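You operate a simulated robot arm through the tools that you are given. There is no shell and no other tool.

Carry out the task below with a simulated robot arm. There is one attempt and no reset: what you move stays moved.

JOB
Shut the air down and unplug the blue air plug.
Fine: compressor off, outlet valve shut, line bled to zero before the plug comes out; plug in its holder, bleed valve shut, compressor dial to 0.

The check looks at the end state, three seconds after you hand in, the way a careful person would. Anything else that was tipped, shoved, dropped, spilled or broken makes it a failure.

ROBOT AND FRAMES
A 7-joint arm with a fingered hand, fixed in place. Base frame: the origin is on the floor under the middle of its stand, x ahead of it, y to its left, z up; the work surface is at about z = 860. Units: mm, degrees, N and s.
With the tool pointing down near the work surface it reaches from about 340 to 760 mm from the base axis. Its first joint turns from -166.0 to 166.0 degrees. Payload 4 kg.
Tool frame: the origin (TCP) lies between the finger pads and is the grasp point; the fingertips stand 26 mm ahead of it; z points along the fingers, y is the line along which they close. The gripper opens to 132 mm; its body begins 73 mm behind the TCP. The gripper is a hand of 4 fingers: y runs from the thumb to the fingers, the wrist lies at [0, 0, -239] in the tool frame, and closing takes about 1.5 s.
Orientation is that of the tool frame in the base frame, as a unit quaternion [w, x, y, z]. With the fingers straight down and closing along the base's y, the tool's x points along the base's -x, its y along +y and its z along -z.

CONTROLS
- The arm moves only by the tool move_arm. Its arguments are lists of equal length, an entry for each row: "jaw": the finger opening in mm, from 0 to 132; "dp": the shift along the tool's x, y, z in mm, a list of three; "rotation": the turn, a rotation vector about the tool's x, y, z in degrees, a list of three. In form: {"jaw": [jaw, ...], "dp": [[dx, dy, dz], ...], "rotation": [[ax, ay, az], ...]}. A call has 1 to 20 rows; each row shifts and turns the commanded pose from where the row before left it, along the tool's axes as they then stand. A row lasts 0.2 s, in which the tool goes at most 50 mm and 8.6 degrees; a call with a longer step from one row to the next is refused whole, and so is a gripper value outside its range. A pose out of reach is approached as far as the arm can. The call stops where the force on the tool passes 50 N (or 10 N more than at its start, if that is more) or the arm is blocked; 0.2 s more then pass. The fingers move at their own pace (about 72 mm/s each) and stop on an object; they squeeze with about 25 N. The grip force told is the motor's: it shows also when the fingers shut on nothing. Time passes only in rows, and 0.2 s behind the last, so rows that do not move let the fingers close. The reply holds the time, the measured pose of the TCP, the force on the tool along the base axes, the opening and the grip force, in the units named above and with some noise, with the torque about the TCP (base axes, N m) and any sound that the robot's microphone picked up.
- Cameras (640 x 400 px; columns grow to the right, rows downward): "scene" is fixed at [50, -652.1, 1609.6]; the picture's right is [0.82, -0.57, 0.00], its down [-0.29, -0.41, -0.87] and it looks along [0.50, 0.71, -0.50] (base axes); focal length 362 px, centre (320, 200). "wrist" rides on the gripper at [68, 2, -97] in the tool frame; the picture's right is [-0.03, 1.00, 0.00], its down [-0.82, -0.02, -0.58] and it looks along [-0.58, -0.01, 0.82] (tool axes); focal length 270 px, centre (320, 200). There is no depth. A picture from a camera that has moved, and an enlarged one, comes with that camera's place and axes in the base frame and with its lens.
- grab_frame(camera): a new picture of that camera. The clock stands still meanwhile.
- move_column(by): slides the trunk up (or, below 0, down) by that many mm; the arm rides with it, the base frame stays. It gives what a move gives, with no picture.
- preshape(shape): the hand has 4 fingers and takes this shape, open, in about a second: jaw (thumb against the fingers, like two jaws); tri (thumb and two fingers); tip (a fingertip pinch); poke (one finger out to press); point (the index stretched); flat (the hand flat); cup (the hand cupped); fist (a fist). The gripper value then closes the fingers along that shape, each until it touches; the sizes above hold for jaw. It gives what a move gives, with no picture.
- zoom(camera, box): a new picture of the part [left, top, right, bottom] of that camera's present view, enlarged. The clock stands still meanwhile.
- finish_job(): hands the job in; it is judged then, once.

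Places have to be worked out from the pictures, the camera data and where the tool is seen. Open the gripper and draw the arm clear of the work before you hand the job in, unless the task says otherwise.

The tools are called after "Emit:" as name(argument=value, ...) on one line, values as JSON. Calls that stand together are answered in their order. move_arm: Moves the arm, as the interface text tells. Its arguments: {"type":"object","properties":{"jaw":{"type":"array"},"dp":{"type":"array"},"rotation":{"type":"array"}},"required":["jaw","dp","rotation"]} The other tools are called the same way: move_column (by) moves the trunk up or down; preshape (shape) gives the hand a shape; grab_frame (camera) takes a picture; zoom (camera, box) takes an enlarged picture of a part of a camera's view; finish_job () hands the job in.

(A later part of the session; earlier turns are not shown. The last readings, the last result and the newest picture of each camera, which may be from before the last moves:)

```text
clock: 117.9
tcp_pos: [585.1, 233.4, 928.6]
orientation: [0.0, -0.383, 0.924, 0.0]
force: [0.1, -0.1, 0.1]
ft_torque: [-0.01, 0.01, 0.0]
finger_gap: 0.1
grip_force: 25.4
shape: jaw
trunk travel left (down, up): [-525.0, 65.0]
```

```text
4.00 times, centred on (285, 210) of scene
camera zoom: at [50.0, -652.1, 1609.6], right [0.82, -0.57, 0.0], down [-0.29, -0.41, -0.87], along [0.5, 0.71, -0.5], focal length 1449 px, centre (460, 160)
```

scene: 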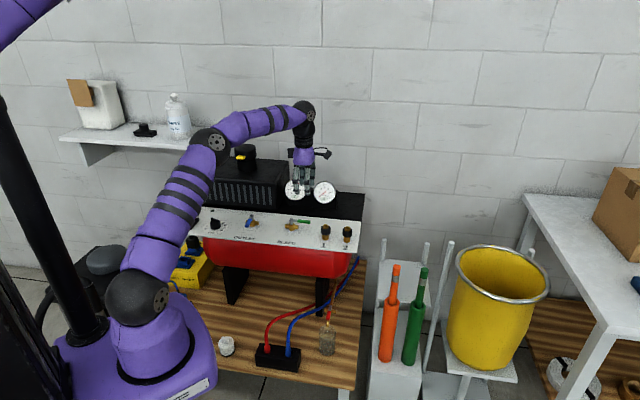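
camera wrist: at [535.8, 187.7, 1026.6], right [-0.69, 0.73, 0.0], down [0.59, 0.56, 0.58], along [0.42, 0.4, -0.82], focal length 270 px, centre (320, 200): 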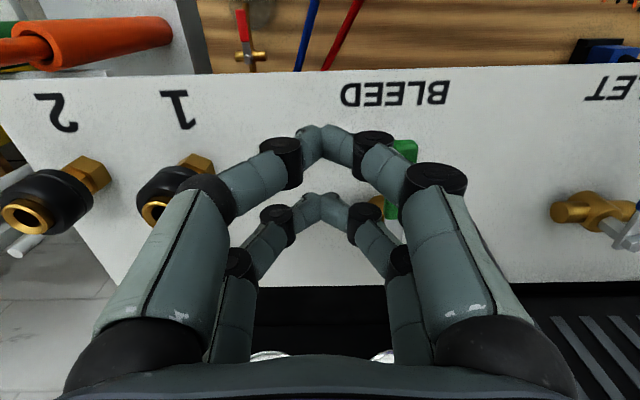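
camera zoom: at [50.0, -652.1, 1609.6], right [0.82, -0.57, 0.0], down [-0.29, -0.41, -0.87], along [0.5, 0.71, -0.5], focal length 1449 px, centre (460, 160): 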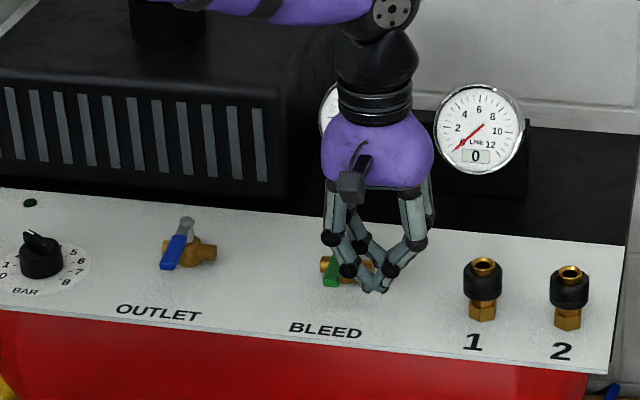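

The closed fingers sit just right of the bleed handle. I'll push left in small steps, watching the force.

Emit:
move_arm(jaw=[0, 0, 0, 0, 0], dp=[[0, 2, 0], [0, 2, 0], [0, 2, 0], [0, 2, 0], [0, 2, 0]], rotation=[[0, 0, 0], [0, 0, 0], [0, 0, 0], [0, 0, 0], [0, 0, 0]])

Emit:
grab_frame(camera="wrist")

Emit:
zoom(camera="scene", box=[260, 195, 320, 245])

```text
clock: 119.1
tcp_pos: [578.7, 239.7, 930.4]
orientation: [0.0, -0.383, 0.924, 0.0]
force: [-0.7, 0.4, 0.1]
ft_torque: [-0.04, 0.01, -0.01]
finger_gap: 0.0
grip_force: 24.8
shape: jaw
trunk travel left (down, up): [-525.0, 65.0]
```

```text
taken
camera wrist: at [528.5, 194.3, 1027.1], right [-0.69, 0.73, 0.0], down [0.59, 0.56, 0.58], along [0.42, 0.4, -0.82], focal length 270 px, centre (320, 200)
```

wrist: 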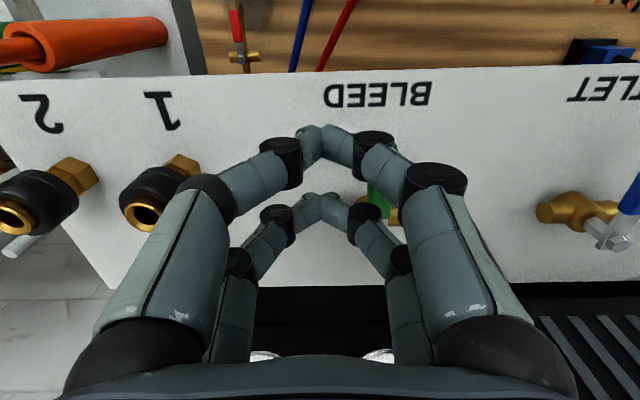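

```text
8.00 times, centred on (290, 220) of scene
camera zoom: at [50.0, -652.1, 1609.6], right [0.82, -0.57, 0.0], down [-0.29, -0.41, -0.87], along [0.5, 0.71, -0.5], focal length 2898 px, centre (560, 40)
```

zoom: 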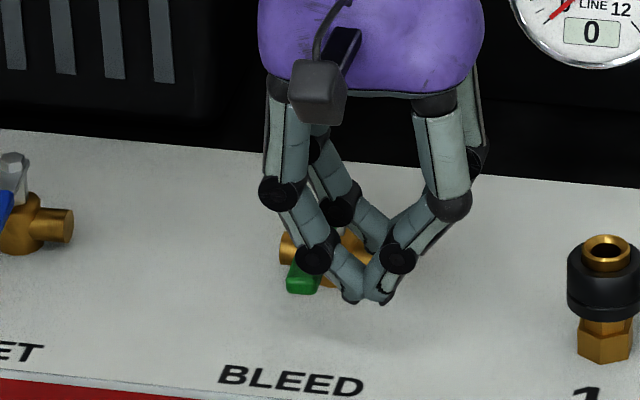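

No contact yet, and the finger joint may be passing over the handle. I'll back off, go 9 mm lower, and push again.

Emit:
move_arm(jaw=[0, 0, 0, 0, 0, 0, 0, 0, 0, 0], dp=[[0, -10, 0], [0, 0, 9], [0, 3, 0], [0, 3, 0], [0, 3, 0], [0, 2, 0], [0, 2, 0], [0, 1, 0], [0, 1, 0], [0, 0, 0]], rotation=[[0, 0, 0], [0, 0, 0], [0, 0, 0], [0, 0, 0], [0, 0, 0], [0, 0, 0], [0, 0, 0], [0, 0, 0], [0, 0, 0], [0, 0, 0]])

Emit:
grab_frame(camera="wrist")

Emit:
zoom(camera="scene", box=[260, 195, 320, 245])

```text
clock: 121.3
tcp_pos: [575.0, 243.6, 921.0]
orientation: [0.0, -0.383, 0.924, -0.001]
force: [0.1, -0.9, -0.4]
ft_torque: [-0.02, 0.03, -0.03]
finger_gap: 0.1
grip_force: 24.8
shape: jaw
trunk travel left (down, up): [-525.0, 65.0]
```

```text
taken
camera wrist: at [524.9, 198.1, 1018.3], right [-0.69, 0.73, 0.0], down [0.59, 0.56, 0.58], along [0.42, 0.4, -0.82], focal length 270 px, centre (320, 200)
```

wrist: 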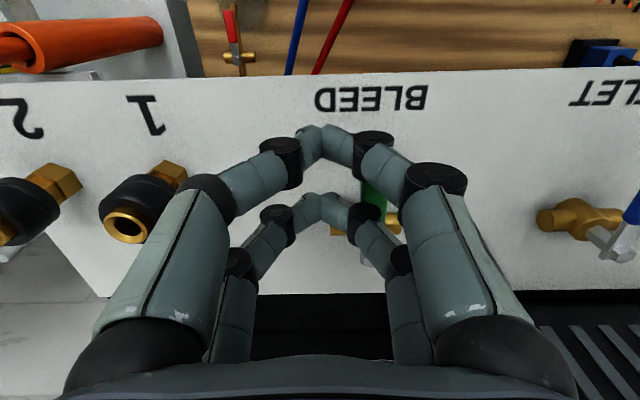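

```text
8.00 times, centred on (290, 220) of scene
camera zoom: at [50.0, -652.1, 1609.6], right [0.82, -0.57, 0.0], down [-0.29, -0.41, -0.87], along [0.5, 0.71, -0.5], focal length 2898 px, centre (560, 40)
```

zoom: 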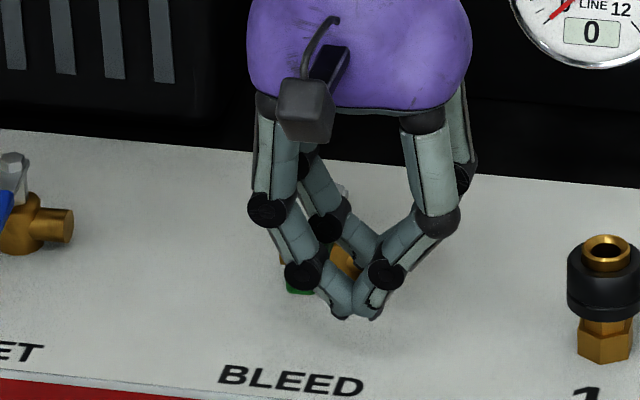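

Emit:
move_arm(jaw=[0, 0, 0, 0, 0], dp=[[0, 1.5, 0], [0, 1.5, 0], [0, 1.5, 0], [0, 1.5, 0], [0, 0, 0]], rotation=[[0, 0, 0], [0, 0, 0], [0, 0, 0], [0, 0, 0], [0, 0, 0]])

Emit:
zoom(camera="wrist", box=[280, 100, 480, 260])

Emit:
zoom(camera="scene", box=[260, 195, 320, 245])

```text
clock: 122.5
tcp_pos: [571.9, 247.0, 921.2]
orientation: [0.0, -0.383, 0.924, -0.001]
force: [5.0, -4.7, 3.2]
ft_torque: [0.01, -0.07, -0.06]
finger_gap: 0.0
grip_force: 25.5
shape: jaw
trunk travel left (down, up): [-525.0, 65.0]
```

```text
2.50 times, centred on (380, 180) of wrist
camera zoom: at [521.7, 201.3, 1018.2], right [-0.69, 0.73, 0.0], down [0.59, 0.56, 0.58], along [0.42, 0.4, -0.82], focal length 676 px, centre (170, 250)
```

zoom: 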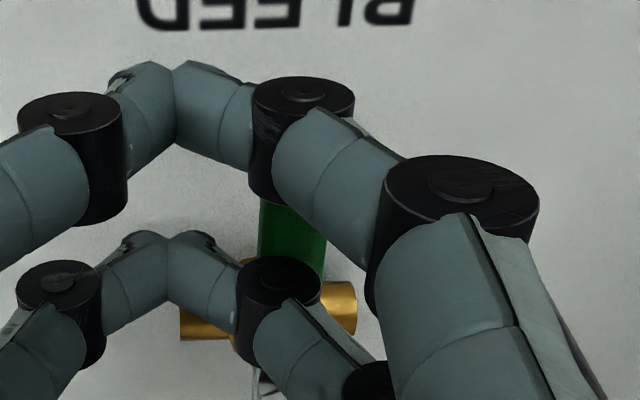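

```text
8.00 times, centred on (290, 220) of scene
camera zoom: at [50.0, -652.1, 1609.6], right [0.82, -0.57, 0.0], down [-0.29, -0.41, -0.87], along [0.5, 0.71, -0.5], focal length 2898 px, centre (560, 40)
```

zoom: 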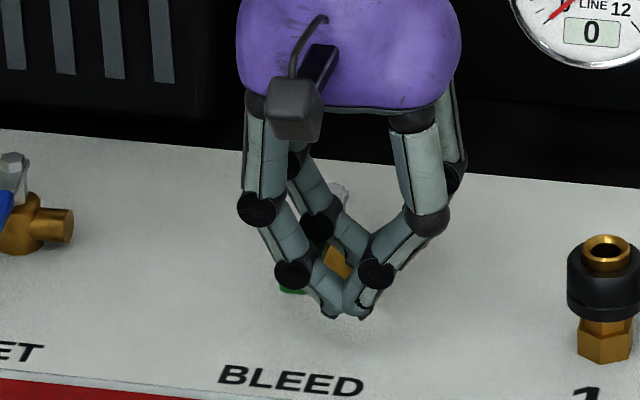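

Emit:
move_arm(jaw=[0, 0, 0], dp=[[0, 1.5, 0], [0, 1.5, 0], [0, 0, 0]], rotation=[[0, 0, 0], [0, 0, 0], [0, 0, 0]])

Emit:
move_arm(jaw=[0, 0, 0], dp=[[0, 1.5, 0], [0, 1, 0], [0, 0, 0]], rotation=[[0, 0, 0], [0, 0, 0], [0, 0, 0]])

```text
clock: 123.3
tcp_pos: [569.1, 247.9, 922.4]
orientation: [0.001, -0.382, 0.924, 0.0]
force: [5.5, -8.2, 12.7]
ft_torque: [0.07, -0.02, -0.08]
finger_gap: 0.0
grip_force: 24.7
shape: jaw
trunk travel left (down, up): [-525.0, 65.0]
```

```text
clock: 124.1
tcp_pos: [567.5, 249.6, 923.0]
orientation: [0.001, -0.382, 0.924, 0.001]
force: [9.8, -13.8, 14.2]
ft_torque: [-0.04, -0.14, -0.05]
finger_gap: 0.0
grip_force: 25.0
shape: jaw
trunk travel left (down, up): [-525.0, 65.0]
```

The lateral force is now about 17 N, so the handle is firmly at its stop. I'll back away slowly and look.

Emit:
move_arm(jaw=[0, 0, 0, 0, 0, 0, 0, 0, 0, 0, 0, 0, 0, 0], dp=[[0, -0.5, 0], [0, -0.5, 0], [0, -0.5, 0], [0, -0.5, 0], [0, -0.7, 0], [0, -0.7, 0], [0, -1, 0], [0, -1, 0], [0, -1, 0], [0, -1.5, 0], [0, -2, 0], [0, -4, 0], [0, -8, 0], [0, -12, 0]], rotation=[[0, 0, 0], [0, 0, 0], [0, 0, 0], [0, 0, 0], [0, 0, 0], [0, 0, 0], [0, 0, 0], [0, 0, 0], [0, 0, 0], [0, 0, 0], [0, 0, 0], [0, 0, 0], [0, 0, 0], [0, 0, 0]])

Emit:
move_arm(jaw=[0, 0, 0, 0], dp=[[0, 0, -40], [0, 0, -40], [0, 0, -40], [0, 0, 0]], rotation=[[0, 0, 0], [0, 0, 0], [0, 0, 0], [0, 0, 0]])

Emit:
zoom(camera="scene", box=[235, 205, 305, 245])

Emit:
grab_frame(camera="wrist")

```text
clock: 127.1
tcp_pos: [591.3, 227.2, 920.9]
orientation: [0.0, -0.383, 0.924, 0.0]
force: [-0.2, 0.1, 0.5]
ft_torque: [0.0, -0.02, -0.01]
finger_gap: 0.0
grip_force: 24.8
shape: jaw
trunk travel left (down, up): [-525.0, 65.0]
```

```text
clock: 128.1
tcp_pos: [590.8, 228.1, 1041.0]
orientation: [0.0, -0.383, 0.924, 0.0]
force: [0.4, -0.1, -0.3]
ft_torque: [-0.01, 0.0, 0.03]
finger_gap: 0.2
grip_force: 25.1
shape: jaw
trunk travel left (down, up): [-525.0, 65.0]
```

```text
9.14 times, centred on (270, 225) of scene
camera zoom: at [50.0, -652.1, 1609.6], right [0.82, -0.57, 0.0], down [-0.29, -0.41, -0.87], along [0.5, 0.71, -0.5], focal length 3313 px, centre (777, -29)
```

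zoom: 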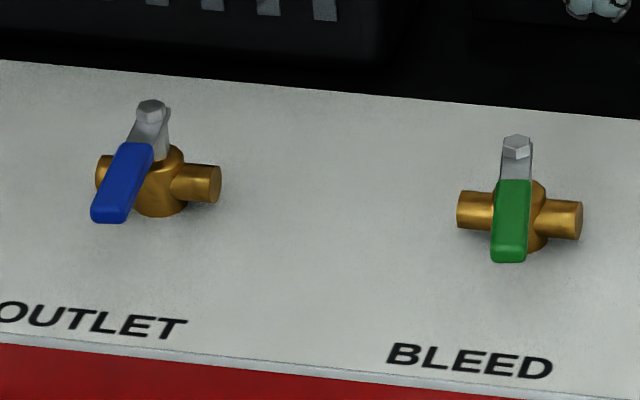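

```text
taken
camera wrist: at [540.6, 182.4, 1138.1], right [-0.69, 0.73, 0.0], down [0.59, 0.56, 0.58], along [0.42, 0.4, -0.82], focal length 270 px, centre (320, 200)
```

wrist: 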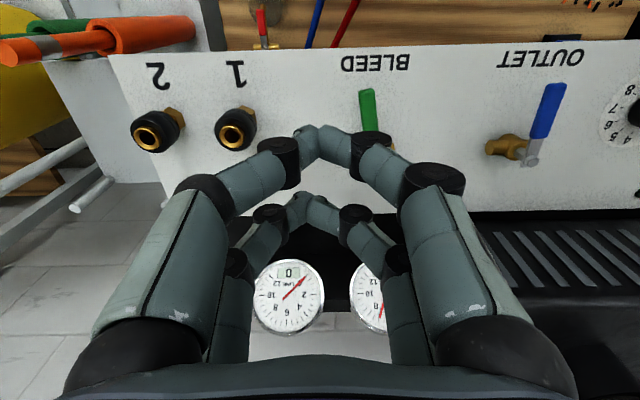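

The retreat dragged the bleed handle back about 10° because the fingers had ridden on top of it. I'll go back to the cage method, push to the stop, then centre the hand around the handle before opening so nothing drags it.

Emit:
move_arm(jaw=[60, 60, 60, 60, 60, 60, 60, 0, 0, 0, 0, 0, 0], dp=[[0, 24, 0], [0, 22, 0], [0, 0, 0], [0, 0, 40], [0, 0, 40], [0, 0, 40], [0, 0, 22.5], [0, 0, 0], [0, 0, 0], [0, 0, 0], [0, 0, 0], [0, 0, 0], [0, 0, 0]], rotation=[[0, 0, 0], [0, 0, 0], [0, 0, 0], [0, 0, 0], [0, 0, 0], [0, 0, 0], [0, 0, 0], [0, 0, 0], [0, 0, 0], [0, 0, 0], [0, 0, 0], [0, 0, 0], [0, 0, 0]])

Emit:
zoom(camera="wrist", box=[220, 100, 420, 310])

```text
clock: 130.9
tcp_pos: [561.0, 259.7, 897.9]
orientation: [0.0, -0.383, 0.924, -0.001]
force: [-0.9, -2.1, 0.1]
ft_torque: [-0.01, 0.05, -0.02]
finger_gap: 0.1
grip_force: 25.0
shape: jaw
trunk travel left (down, up): [-525.0, 65.0]
```

```text
1.90 times, centred on (320, 205) of wrist
camera zoom: at [509.2, 214.5, 995.7], right [-0.69, 0.73, 0.0], down [0.59, 0.56, 0.58], along [0.42, 0.4, -0.82], focal length 515 px, centre (320, 190)
```

zoom: 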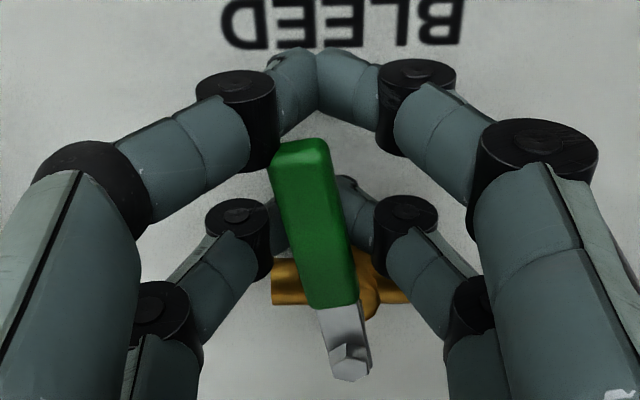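

The handle is in the cage, contacting the right-hand (image left) finger. I'll push it toward closed in small steps.

Emit:
move_arm(jaw=[0, 0, 0, 0, 0], dp=[[0, 3, 0], [0, 3, 0], [0, 3, 0], [0, 2, 0], [0, 0, 0]], rotation=[[0, 0, 0], [0, 0, 0], [0, 0, 0], [0, 0, 0], [0, 0, 0]])

Emit:
zoom(camera="wrist", box=[220, 100, 420, 310])

```text
clock: 132.1
tcp_pos: [551.3, 266.5, 898.8]
orientation: [0.0, -0.383, 0.924, 0.0]
force: [-2.9, -5.5, -2.0]
ft_torque: [0.01, -0.03, -0.05]
finger_gap: 0.1
grip_force: 25.4
shape: jaw
trunk travel left (down, up): [-525.0, 65.0]
```

```text
1.90 times, centred on (320, 205) of wrist
camera zoom: at [500.2, 222.3, 995.9], right [-0.69, 0.73, 0.0], down [0.59, 0.56, 0.58], along [0.42, 0.4, -0.82], focal length 515 px, centre (320, 190)
```

zoom: 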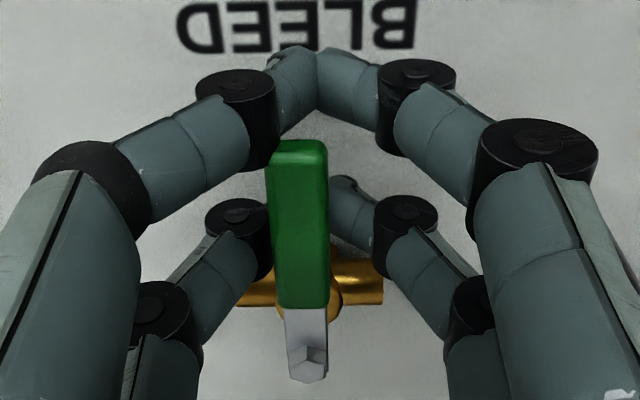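

The handle is now nearly square. A little further to reach the stop, then I'll back off.

Emit:
move_arm(jaw=[0, 0, 0], dp=[[0, 1.5, 0], [0, 1.5, 0], [0, 0, 0]], rotation=[[0, 0, 0], [0, 0, 0], [0, 0, 0]])

Emit:
zoom(camera="wrist", box=[220, 100, 420, 310])

Emit:
move_arm(jaw=[0, 0, 0, 0, 0, 0], dp=[[0, -0.7, 0], [0, -0.7, 0], [0, -0.7, 0], [0, -0.7, 0], [0, -0.7, 0], [0, 0, 0]], rotation=[[0, 0, 0], [0, 0, 0], [0, 0, 0], [0, 0, 0], [0, 0, 0], [0, 0, 0]])

Emit:
zoom(camera="wrist", box=[220, 100, 420, 310])

```text
clock: 132.9
tcp_pos: [549.9, 268.3, 898.4]
orientation: [0.0, -0.382, 0.924, 0.0]
force: [1.5, -8.8, -0.4]
ft_torque: [0.03, -0.01, -0.07]
finger_gap: 0.1
grip_force: 25.1
shape: jaw
trunk travel left (down, up): [-525.0, 65.0]
```

```text
1.90 times, centred on (320, 205) of wrist
camera zoom: at [498.7, 223.4, 995.7], right [-0.69, 0.73, 0.0], down [0.59, 0.56, 0.58], along [0.42, 0.4, -0.82], focal length 515 px, centre (320, 190)
```

zoom: 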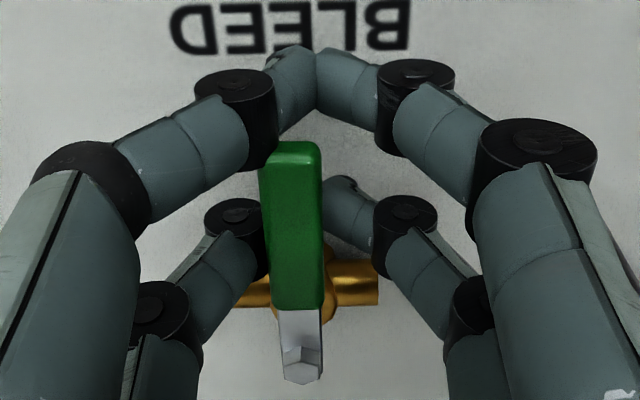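

```text
clock: 134.3
tcp_pos: [549.9, 266.3, 899.0]
orientation: [0.0, -0.383, 0.924, -0.001]
force: [-2.9, -3.7, -0.8]
ft_torque: [0.0, 0.02, -0.07]
finger_gap: 0.0
grip_force: 25.2
shape: jaw
trunk travel left (down, up): [-525.0, 65.0]
```

```text
1.90 times, centred on (320, 205) of wrist
camera zoom: at [500.3, 222.1, 995.6], right [-0.69, 0.72, 0.0], down [0.59, 0.56, 0.58], along [0.42, 0.4, -0.82], focal length 515 px, centre (320, 190)
```

zoom: 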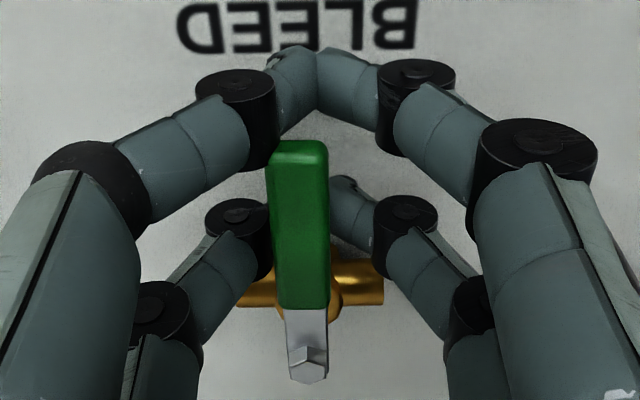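

The handle stays square while the hand eases back. I'll centre the hand 2 mm more, then open gradually and lift.

Emit:
move_arm(jaw=[0, 0, 10, 20, 30, 40, 50, 50], dp=[[0, -1, 0], [0, -1, 0], [0, 0, 0], [0, 0, 0], [0, 0, 0], [0, 0, 0], [0, 0, 0], [0, 0, 0]], rotation=[[0, 0, 0], [0, 0, 0], [0, 0, 0], [0, 0, 0], [0, 0, 0], [0, 0, 0], [0, 0, 0], [0, 0, 0]])

Emit:
zoom(camera="wrist", box=[220, 100, 420, 310])

Emit:
zoom(camera="scene", box=[235, 205, 305, 245])

```text
clock: 136.1
tcp_pos: [551.6, 265.9, 898.3]
orientation: [0.0, -0.383, 0.924, 0.001]
force: [0.0, 0.2, 0.1]
ft_torque: [-0.01, -0.01, 0.01]
finger_gap: 49.5
grip_force: 0.1
shape: jaw
trunk travel left (down, up): [-525.0, 65.0]
```

```text
1.90 times, centred on (320, 205) of wrist
camera zoom: at [502.2, 220.7, 995.7], right [-0.69, 0.73, 0.0], down [0.59, 0.56, 0.58], along [0.42, 0.4, -0.82], focal length 515 px, centre (320, 190)
```

zoom: 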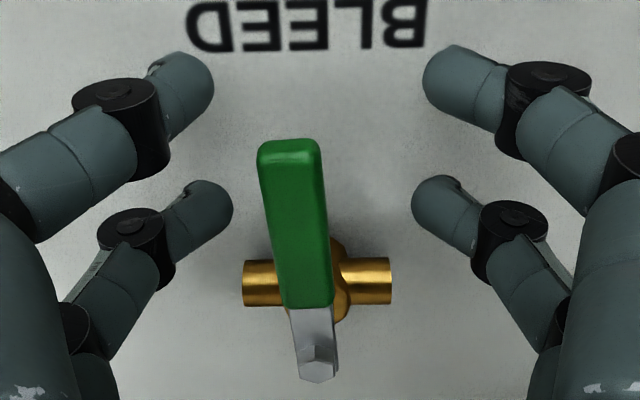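

```text
9.14 times, centred on (270, 225) of scene
camera zoom: at [50.0, -652.1, 1609.6], right [0.82, -0.57, 0.0], down [-0.29, -0.41, -0.87], along [0.5, 0.71, -0.5], focal length 3313 px, centre (777, -29)
```

zoom: 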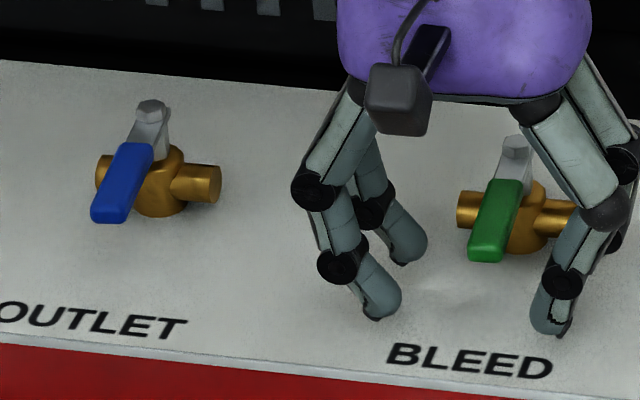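

Opening drags the handle toward whichever finger is nearest, so it slipped back about 5°. I'll close and push shut again, then back the hand off further so the handle sits slightly toward the other finger before opening.

Emit:
move_arm(jaw=[0, 0, 0, 0, 0, 0, 0, 0, 0], dp=[[0, 0, 0], [0, 0, 0], [0, 0, 0], [0, 0, 0], [0, 2, 0], [0, 2, 0], [0, 2, 0], [0, 1.5, 0], [0, 0, 0]], rotation=[[0, 0, 0], [0, 0, 0], [0, 0, 0], [0, 0, 0], [0, 0, 0], [0, 0, 0], [0, 0, 0], [0, 0, 0], [0, 0, 0]])

Emit:
zoom(camera="wrist", box=[220, 100, 420, 310])

```text
clock: 138.1
tcp_pos: [547.7, 270.1, 898.5]
orientation: [0.0, -0.382, 0.924, 0.0]
force: [4.8, -6.7, -0.4]
ft_torque: [-0.02, 0.01, -0.1]
finger_gap: 0.1
grip_force: 25.2
shape: jaw
trunk travel left (down, up): [-525.0, 65.0]
```

```text
1.90 times, centred on (320, 205) of wrist
camera zoom: at [497.5, 224.5, 995.5], right [-0.69, 0.73, 0.0], down [0.59, 0.56, 0.58], along [0.42, 0.4, -0.82], focal length 515 px, centre (320, 190)
```

zoom: 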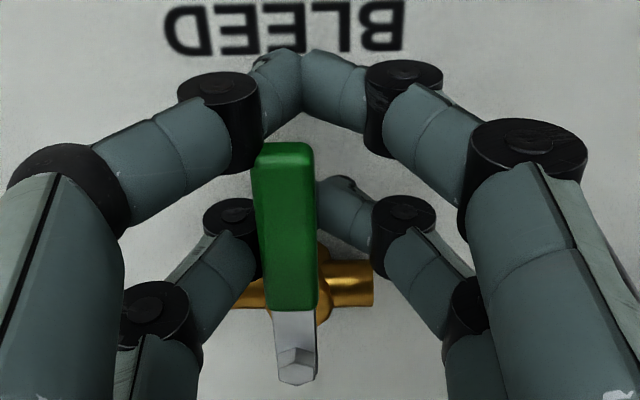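

The handle is at its stop (8 N lateral). Now I'll back off 10 mm in small steps and check where it sits in the cage before opening.

Emit:
move_arm(jaw=[0, 0, 0, 0, 0, 0, 0, 0, 0, 0, 0], dp=[[0, -0.8, 0], [0, -0.8, 0], [0, -0.8, 0], [0, -0.8, 0], [0, -0.8, 0], [0, -1, 0], [0, -1, 0], [0, -1, 0], [0, -1, 0], [0, -1, 0], [0, -1, 0]], rotation=[[0, 0, 0], [0, 0, 0], [0, 0, 0], [0, 0, 0], [0, 0, 0], [0, 0, 0], [0, 0, 0], [0, 0, 0], [0, 0, 0], [0, 0, 0], [0, 0, 0]])

Emit:
zoom(camera="wrist", box=[220, 100, 420, 310])

```text
clock: 140.5
tcp_pos: [554.5, 263.9, 898.1]
orientation: [0.0, -0.383, 0.924, 0.001]
force: [0.8, 0.0, -0.7]
ft_torque: [0.01, 0.02, 0.01]
finger_gap: 0.0
grip_force: 25.0
shape: jaw
trunk travel left (down, up): [-525.0, 65.0]
```

```text
1.90 times, centred on (320, 205) of wrist
camera zoom: at [503.9, 218.8, 995.4], right [-0.69, 0.73, 0.0], down [0.59, 0.56, 0.58], along [0.42, 0.4, -0.82], focal length 515 px, centre (320, 190)
```

zoom: 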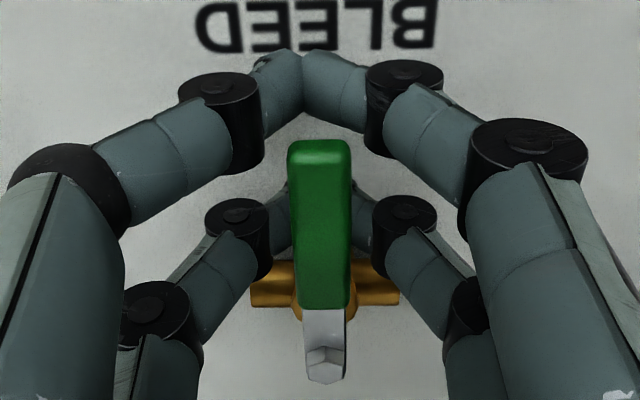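

The handle stayed square and is centred in the cage. Now I'll open slowly.

Emit:
move_arm(jaw=[8, 16, 24, 32, 40, 50, 50], dp=[[0, 0, 0], [0, 0, 0], [0, 0, 0], [0, 0, 0], [0, 0, 0], [0, 0, 0], [0, 0, 0]], rotation=[[0, 0, 0], [0, 0, 0], [0, 0, 0], [0, 0, 0], [0, 0, 0], [0, 0, 0], [0, 0, 0]])

Emit:
zoom(camera="wrist", box=[220, 100, 420, 310])

Emit:
zoom(camera="scene", box=[235, 205, 305, 245])

```text
clock: 142.1
tcp_pos: [554.1, 263.7, 898.0]
orientation: [0.0, -0.382, 0.924, -0.001]
force: [-0.8, -0.6, 0.3]
ft_torque: [0.0, 0.0, 0.01]
finger_gap: 49.4
grip_force: 0.1
shape: jaw
trunk travel left (down, up): [-525.0, 65.0]
```

```text
1.90 times, centred on (320, 205) of wrist
camera zoom: at [503.8, 218.9, 995.4], right [-0.69, 0.73, 0.0], down [0.59, 0.56, 0.58], along [0.42, 0.4, -0.82], focal length 515 px, centre (320, 190)
```

zoom: 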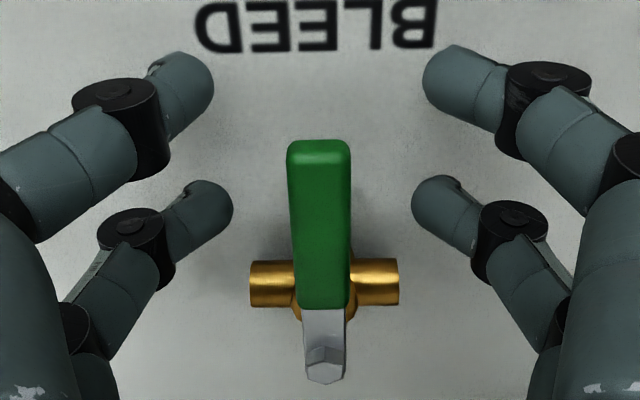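

```text
9.14 times, centred on (270, 225) of scene
camera zoom: at [50.0, -652.1, 1609.6], right [0.82, -0.57, 0.0], down [-0.29, -0.41, -0.87], along [0.5, 0.71, -0.5], focal length 3313 px, centre (777, -29)
```

zoom: 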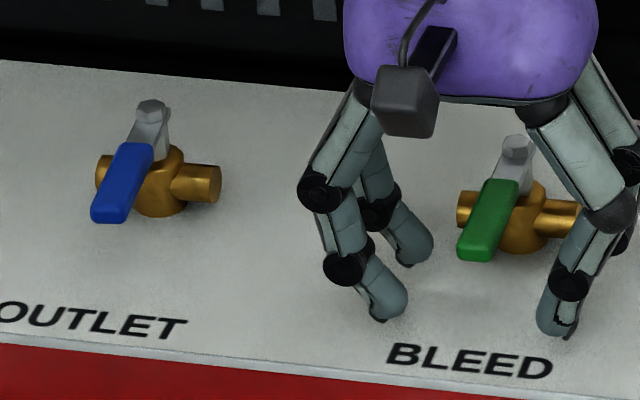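

The bleed handle is back at exactly its original closed angle. I'll do the same refinement for the outlet handle: lift, move over and descend around it.

Emit:
move_arm(jaw=[60, 60, 60, 60, 60, 60, 60, 60, 60, 60, 60], dp=[[0, 0, -40], [0, 0, -40], [0, 0, -40], [0, 38, 0], [0, 38, 0], [0, 38, 0], [0, 37, 0], [0, 0, 40], [0, 0, 40], [0, 0, 30], [0, 0, 10]], rotation=[[0, 0, 0], [0, 0, 0], [0, 0, 0], [0, 0, 0], [0, 0, 0], [0, 0, 0], [0, 0, 0], [0, 0, 0], [0, 0, 0], [0, 0, 0], [0, 0, 0]])

Emit:
grab_frame(camera="wrist")

```text
clock: 144.5
tcp_pos: [448.1, 370.7, 896.9]
orientation: [-0.001, -0.382, 0.924, 0.0]
force: [-0.4, -0.1, -0.2]
ft_torque: [-0.02, 0.03, -0.02]
finger_gap: 59.7
grip_force: 0.0
shape: jaw
trunk travel left (down, up): [-525.0, 65.0]
```

```text
taken
camera wrist: at [397.3, 325.4, 994.8], right [-0.69, 0.73, 0.0], down [0.59, 0.56, 0.58], along [0.42, 0.4, -0.82], focal length 270 px, centre (320, 200)
```

wrist: 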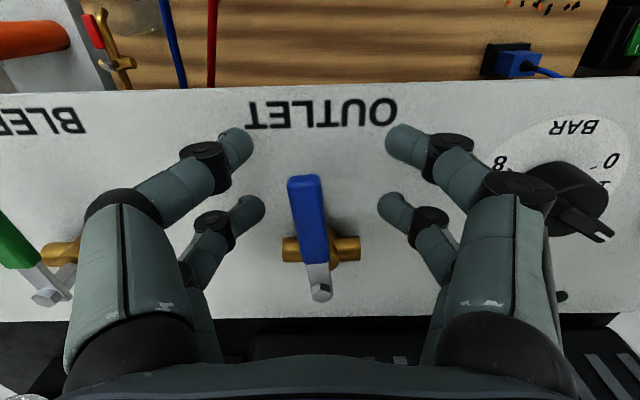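

The outlet handle is between the fingers with its end leaning about 5°. I'll close and push it to the stop.

Emit:
move_arm(jaw=[0, 0, 0, 0, 0, 0, 0, 0, 0, 0], dp=[[0, 0, 0], [0, 0, 0], [0, 0, 0], [0, 0, 0], [0, 0, 0], [0, 2, 0], [0, 2, 0], [0, 2, 0], [0, 2, 0], [0, 0, 0]], rotation=[[0, 0, 0], [0, 0, 0], [0, 0, 0], [0, 0, 0], [0, 0, 0], [0, 0, 0], [0, 0, 0], [0, 0, 0], [0, 0, 0], [0, 0, 0]])

Emit:
zoom(camera="wrist", box=[220, 100, 420, 310])

```text
clock: 146.7
tcp_pos: [442.7, 375.5, 898.4]
orientation: [0.0, -0.382, 0.924, 0.0]
force: [3.3, -7.9, -1.2]
ft_torque: [-0.02, -0.01, -0.04]
finger_gap: 0.2
grip_force: 24.9
shape: jaw
trunk travel left (down, up): [-525.0, 65.0]
```

```text
1.90 times, centred on (320, 205) of wrist
camera zoom: at [392.1, 330.4, 995.3], right [-0.69, 0.73, 0.0], down [0.59, 0.56, 0.58], along [0.42, 0.4, -0.82], focal length 515 px, centre (320, 190)
```

zoom: 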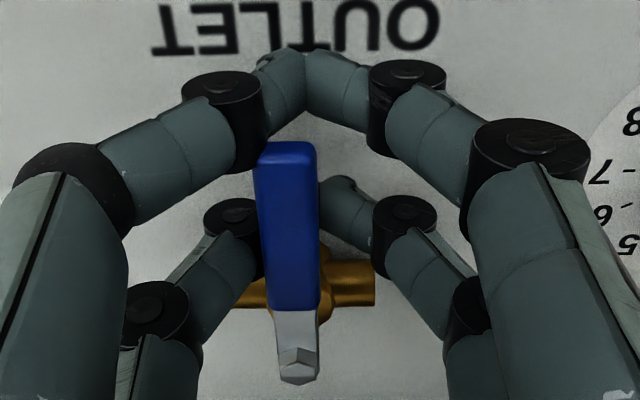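

Emit:
move_arm(jaw=[0, 0, 0, 0, 0, 0, 0, 0, 0, 0, 0, 0, 0, 0], dp=[[0, 1, 0], [0, 0, 0], [0, -0.8, 0], [0, -0.8, 0], [0, -0.8, 0], [0, -0.8, 0], [0, -0.8, 0], [0, -1, 0], [0, -1, 0], [0, -1, 0], [0, -1, 0], [0, -1, 0], [0, -1, 0], [0, -0.5, 0]], rotation=[[0, 0, 0], [0, 0, 0], [0, 0, 0], [0, 0, 0], [0, 0, 0], [0, 0, 0], [0, 0, 0], [0, 0, 0], [0, 0, 0], [0, 0, 0], [0, 0, 0], [0, 0, 0], [0, 0, 0], [0, 0, 0]])

Emit:
zoom(camera="wrist", box=[220, 100, 420, 310])

```text
clock: 149.7
tcp_pos: [449.3, 369.2, 898.8]
orientation: [-0.001, -0.383, 0.924, 0.0]
force: [-0.7, 0.3, 0.0]
ft_torque: [0.02, 0.02, 0.0]
finger_gap: 0.1
grip_force: 24.8
shape: jaw
trunk travel left (down, up): [-525.0, 65.0]
```

```text
1.90 times, centred on (320, 205) of wrist
camera zoom: at [398.4, 324.7, 995.7], right [-0.69, 0.73, 0.0], down [0.59, 0.56, 0.58], along [0.42, 0.4, -0.82], focal length 515 px, centre (320, 190)
```

zoom: 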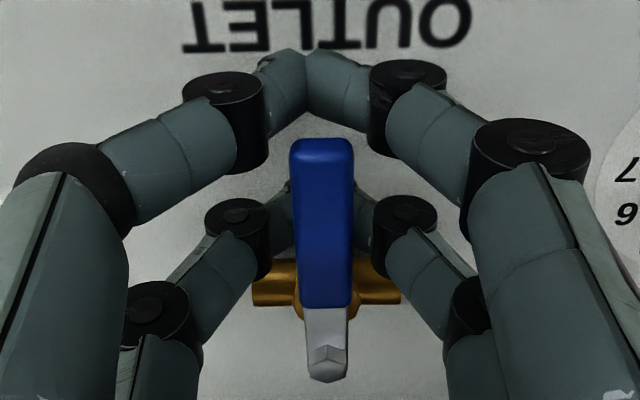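

The outlet handle is square and centred in the cage. I'll open slowly and check.

Emit:
move_arm(jaw=[8, 16, 24, 32, 40, 50, 50], dp=[[0, 0, 0], [0, 0, 0], [0, 0, 0], [0, 0, 0], [0, 0, 0], [0, 0, 0], [0, 0, 0]], rotation=[[0, 0, 0], [0, 0, 0], [0, 0, 0], [0, 0, 0], [0, 0, 0], [0, 0, 0], [0, 0, 0]])

Emit:
zoom(camera="wrist", box=[220, 100, 420, 310])

Emit:
zoom(camera="scene", box=[190, 160, 370, 260])

```text
clock: 151.3
tcp_pos: [449.1, 369.2, 898.1]
orientation: [-0.001, -0.383, 0.924, 0.001]
force: [-0.4, 0.9, 0.3]
ft_torque: [-0.02, 0.01, 0.03]
finger_gap: 49.6
grip_force: 0.0
shape: jaw
trunk travel left (down, up): [-525.0, 65.0]
```

```text
1.90 times, centred on (320, 205) of wrist
camera zoom: at [398.3, 324.7, 995.6], right [-0.69, 0.73, 0.0], down [0.59, 0.56, 0.58], along [0.42, 0.4, -0.82], focal length 515 px, centre (320, 190)
```

zoom: 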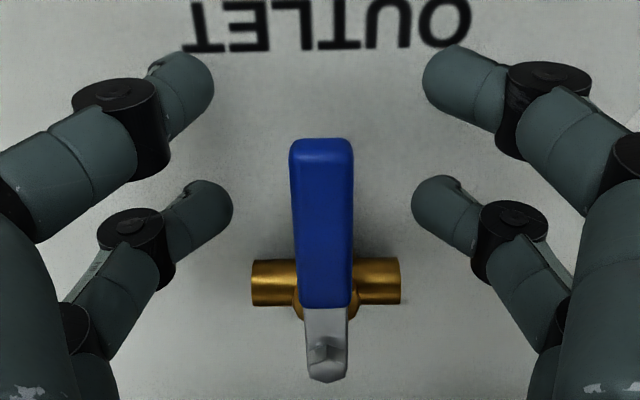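

```text
3.56 times, centred on (280, 210) of scene
camera zoom: at [50.0, -652.1, 1609.6], right [0.82, -0.57, 0.0], down [-0.29, -0.41, -0.87], along [0.5, 0.71, -0.5], focal length 1288 px, centre (462, 164)
```

zoom: 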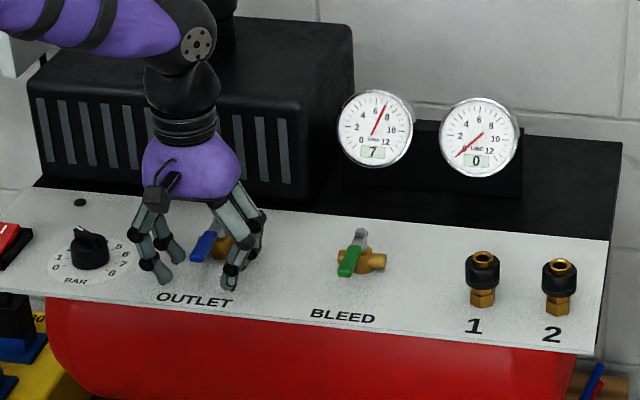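

Both valves are now properly shut, with the line at 0 and the tank at 7. Last is the pressure dial: I'll lift and move above it to read the pointer.

Emit:
move_arm(jaw=[60, 60, 60, 60, 60, 60, 60], dp=[[0, 0, -40], [0, 0, -40], [0, 0, -30], [5, 44, 0], [5, 44, 0], [5, 43, 0], [0, 0, 0]], rotation=[[0, 0, 0], [0, 0, 0], [0, 0, 0], [0, 0, 0], [0, 0, 0], [0, 0, 0], [0, 0, 0]])

Emit:
grab_frame(camera="wrist")

Emit:
zoom(camera="wrist", box=[230, 70, 410, 200])

Emit:
zoom(camera="scene", box=[180, 205, 250, 250])

```text
clock: 152.9
tcp_pos: [346.1, 451.6, 1008.3]
orientation: [-0.001, -0.383, 0.924, 0.0]
force: [-0.2, 1.0, 0.5]
ft_torque: [0.0, 0.01, -0.02]
finger_gap: 59.8
grip_force: 0.1
shape: jaw
trunk travel left (down, up): [-525.0, 65.0]
```

```text
taken
camera wrist: at [295.2, 406.9, 1106.1], right [-0.69, 0.73, 0.0], down [0.59, 0.56, 0.58], along [0.42, 0.4, -0.82], focal length 270 px, centre (320, 200)
```

wrist: 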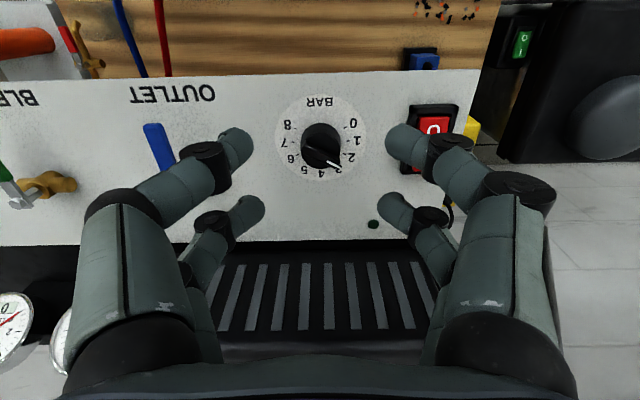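

```text
3.08 times, centred on (320, 135) of wrist
camera zoom: at [295.2, 406.9, 1106.1], right [-0.69, 0.73, 0.0], down [0.59, 0.56, 0.58], along [0.42, 0.4, -0.82], focal length 832 px, centre (320, 400)
```

zoom: 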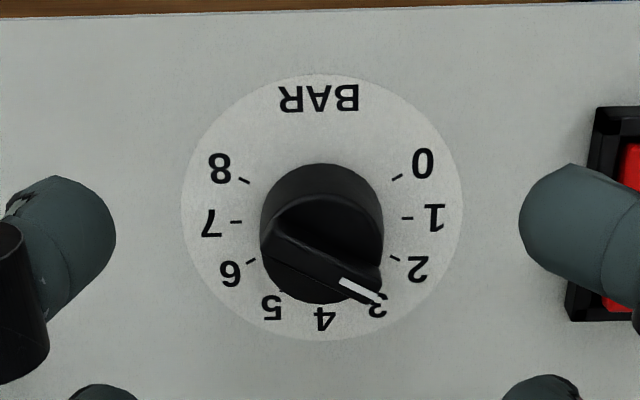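

```text
8.89 times, centred on (215, 228) of scene
camera zoom: at [50.0, -652.1, 1609.6], right [0.82, -0.57, 0.0], down [-0.29, -0.41, -0.87], along [0.5, 0.71, -0.5], focal length 3221 px, centre (1253, -44)
```

zoom: 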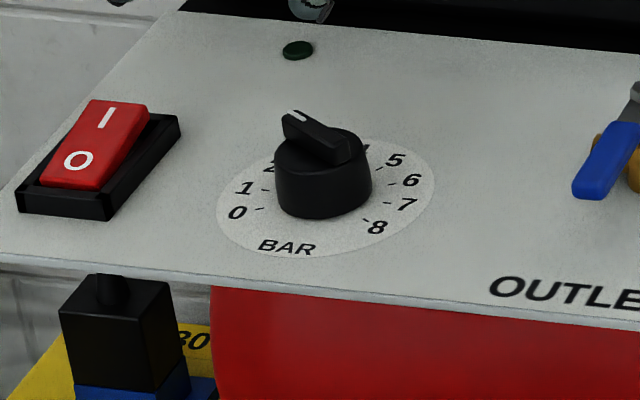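

The dial points at 2, with 0 another 56° counter-clockwise seen from above. The knob is about 34 mm across, so I'll centre the four fingers around it and descend.

Emit:
move_arm(jaw=[60, 60, 60, 60], dp=[[-27.2, 0.9, 0], [0, 0, 40], [0, 0, 35], [0, 0, 12]], rotation=[[0, 0, 0], [0, 0, 0], [0, 0, 0], [0, 0, 0]])

Emit:
grab_frame(camera="wrist")

Emit:
zoom(camera="scene", box=[170, 180, 270, 250])

```text
clock: 153.9
tcp_pos: [363.8, 469.9, 921.9]
orientation: [0.0, -0.383, 0.924, 0.0]
force: [-1.0, 0.0, -0.2]
ft_torque: [0.0, 0.0, 0.01]
finger_gap: 59.8
grip_force: 0.0
shape: jaw
trunk travel left (down, up): [-525.0, 65.0]
```

```text
taken
camera wrist: at [314.4, 426.4, 1018.7], right [-0.69, 0.72, 0.0], down [0.59, 0.56, 0.58], along [0.42, 0.4, -0.82], focal length 270 px, centre (320, 200)
```

wrist: 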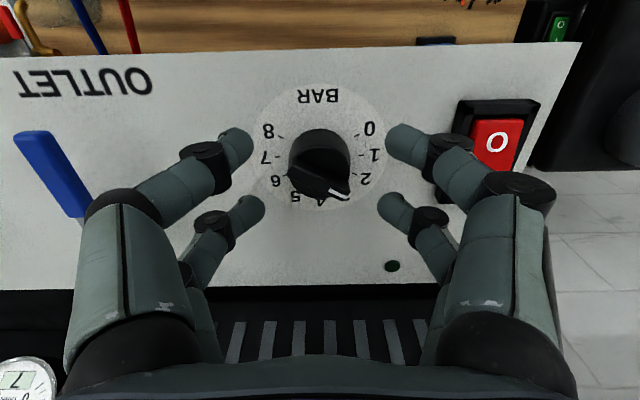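

```text
5.71 times, centred on (220, 215) of scene
camera zoom: at [50.0, -652.1, 1609.6], right [0.82, -0.57, 0.0], down [-0.29, -0.41, -0.87], along [0.5, 0.71, -0.5], focal length 2070 px, centre (891, 114)
```

zoom: 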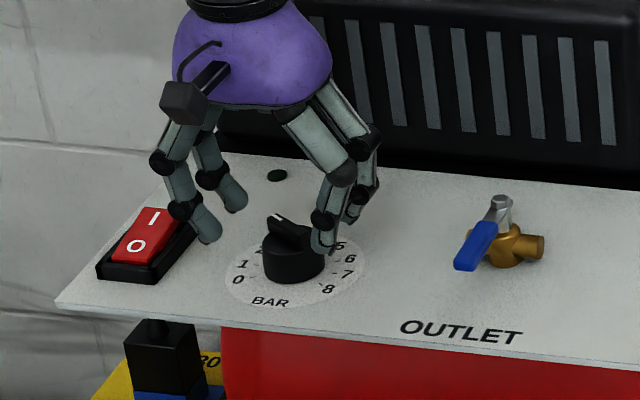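

The knob is centred among the four fingers. I'll narrow a bit to stay clear of the switch, lower to knob height, and close on it.

Emit:
move_arm(jaw=[48, 48, 48, 48, 0, 0, 0, 0, 0], dp=[[0, 0, 0], [0, 0, 6], [0, 0, 6], [0, 0, 4], [0, 0, 0], [0, 0, 0], [0, 0, 0], [0, 0, 0], [0, 0, 0]], rotation=[[0, 0, 0], [0, 0, 0], [0, 0, 0], [0, 0, 0], [0, 0, 0], [0, 0, 0], [0, 0, 0], [0, 0, 0], [0, 0, 0]])

Emit:
grab_frame(camera="wrist")

Emit:
zoom(camera="scene", box=[170, 180, 270, 250])

```text
clock: 155.9
tcp_pos: [365.1, 472.1, 905.8]
orientation: [0.001, -0.382, 0.924, 0.001]
force: [5.0, 5.4, 2.2]
ft_torque: [-0.05, -0.3, 0.04]
finger_gap: 0.0
grip_force: 25.0
shape: jaw
trunk travel left (down, up): [-525.0, 65.0]
```

```text
taken
camera wrist: at [314.7, 426.8, 1003.1], right [-0.69, 0.73, 0.0], down [0.59, 0.56, 0.58], along [0.42, 0.4, -0.82], focal length 270 px, centre (320, 200)
```

wrist: 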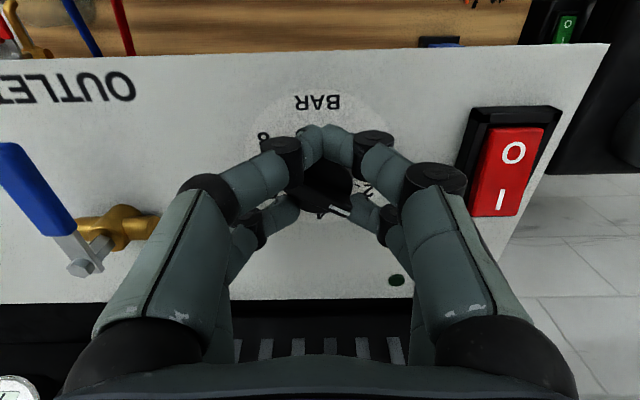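

```text
5.71 times, centred on (220, 215) of scene
camera zoom: at [50.0, -652.1, 1609.6], right [0.82, -0.57, 0.0], down [-0.29, -0.41, -0.87], along [0.5, 0.71, -0.5], focal length 2070 px, centre (891, 114)
```

zoom: 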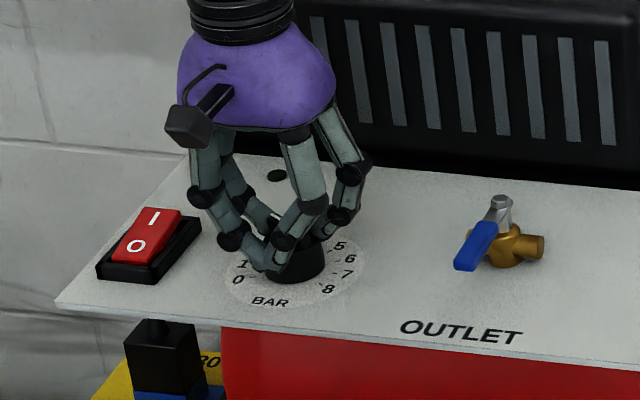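

The fingertips closed above the knob rim, at ridge level, so I'm too high. I'll open, go 13 mm lower, and close around the knob body.

Emit:
move_arm(jaw=[30, 48, 48, 48, 48, 48], dp=[[0, 0, 0], [0, 0, 0], [0, 0, 0], [0, 0, 5], [0, 0, 5], [0, 0, 3]], rotation=[[0, 0, 0], [0, 0, 0], [0, 0, 0], [0, 0, 0], [0, 0, 0], [0, 0, 0]])

Emit:
grab_frame(camera="wrist")

Emit:
zoom(camera="scene", box=[170, 190, 260, 250])

```text
clock: 157.3
tcp_pos: [363.7, 472.3, 892.8]
orientation: [0.0, -0.383, 0.924, 0.0]
force: [-0.6, 0.1, 0.2]
ft_torque: [-0.02, -0.01, -0.01]
finger_gap: 47.6
grip_force: 0.1
shape: jaw
trunk travel left (down, up): [-525.0, 65.0]
```

```text
taken
camera wrist: at [313.5, 426.4, 989.8], right [-0.69, 0.72, 0.0], down [0.59, 0.56, 0.58], along [0.42, 0.4, -0.82], focal length 270 px, centre (320, 200)
```

wrist: 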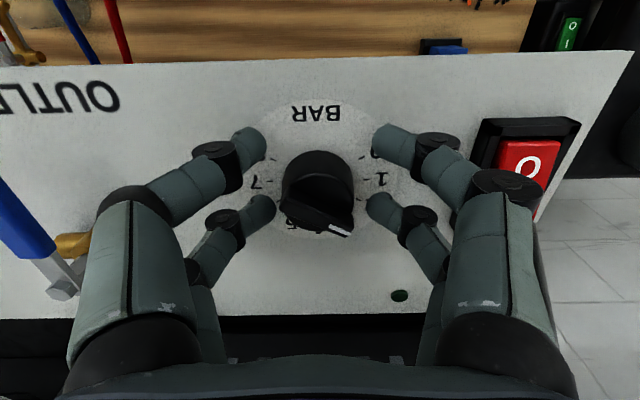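

```text
6.67 times, centred on (215, 220) of scene
camera zoom: at [50.0, -652.1, 1609.6], right [0.82, -0.57, 0.0], down [-0.29, -0.41, -0.87], along [0.5, 0.71, -0.5], focal length 2415 px, centre (1020, 67)
```

zoom: 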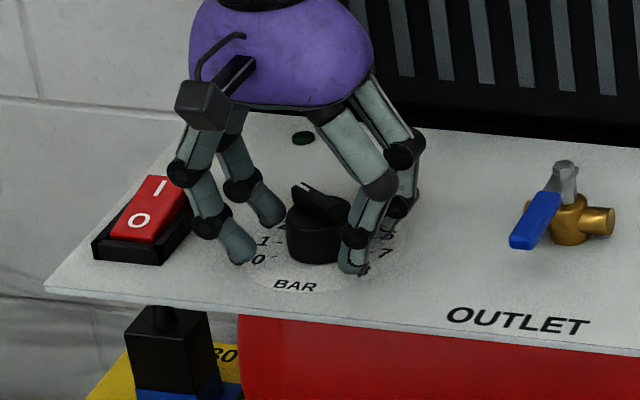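

Emit:
move_arm(jaw=[30, 15, 0, 0, 0, 0], dp=[[0, 0, 0], [0, 0, 0], [0, 0, 0], [0, 0, 0], [0, 0, 0], [0, 0, 0]], rotation=[[0, 0, 0], [0, 0, 0], [0, 0, 0], [0, 0, 0], [0, 0, 0], [0, 0, 0]])

Emit:
grab_frame(camera="wrist")

Emit:
zoom(camera="scene", box=[170, 190, 260, 250])

```text
clock: 158.7
tcp_pos: [364.8, 472.7, 891.3]
orientation: [0.0, -0.383, 0.924, 0.0]
force: [4.0, 4.0, -2.6]
ft_torque: [0.1, 0.02, -0.01]
finger_gap: 0.1
grip_force: 24.8
shape: jaw
trunk travel left (down, up): [-525.0, 65.0]
```

```text
taken
camera wrist: at [313.9, 426.9, 989.4], right [-0.69, 0.72, 0.0], down [0.59, 0.56, 0.58], along [0.42, 0.4, -0.82], focal length 270 px, centre (320, 200)
```

wrist: 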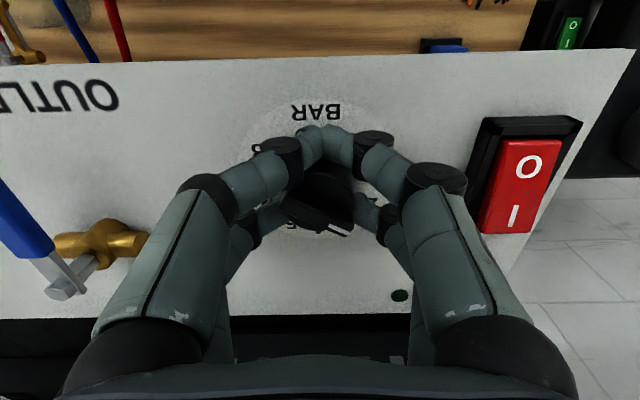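

```text
6.67 times, centred on (215, 220) of scene
camera zoom: at [50.0, -652.1, 1609.6], right [0.82, -0.57, 0.0], down [-0.29, -0.41, -0.87], along [0.5, 0.71, -0.5], focal length 2415 px, centre (1020, 67)
```

zoom: 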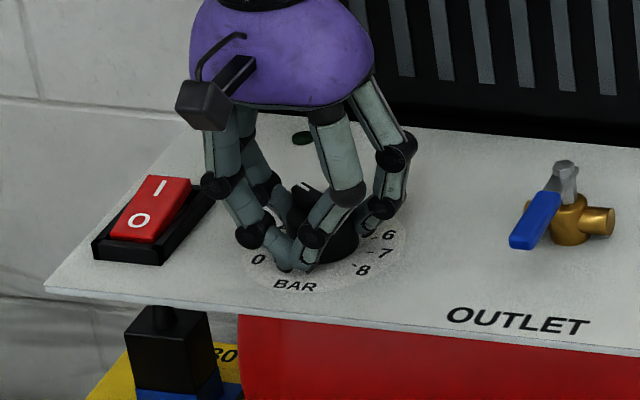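

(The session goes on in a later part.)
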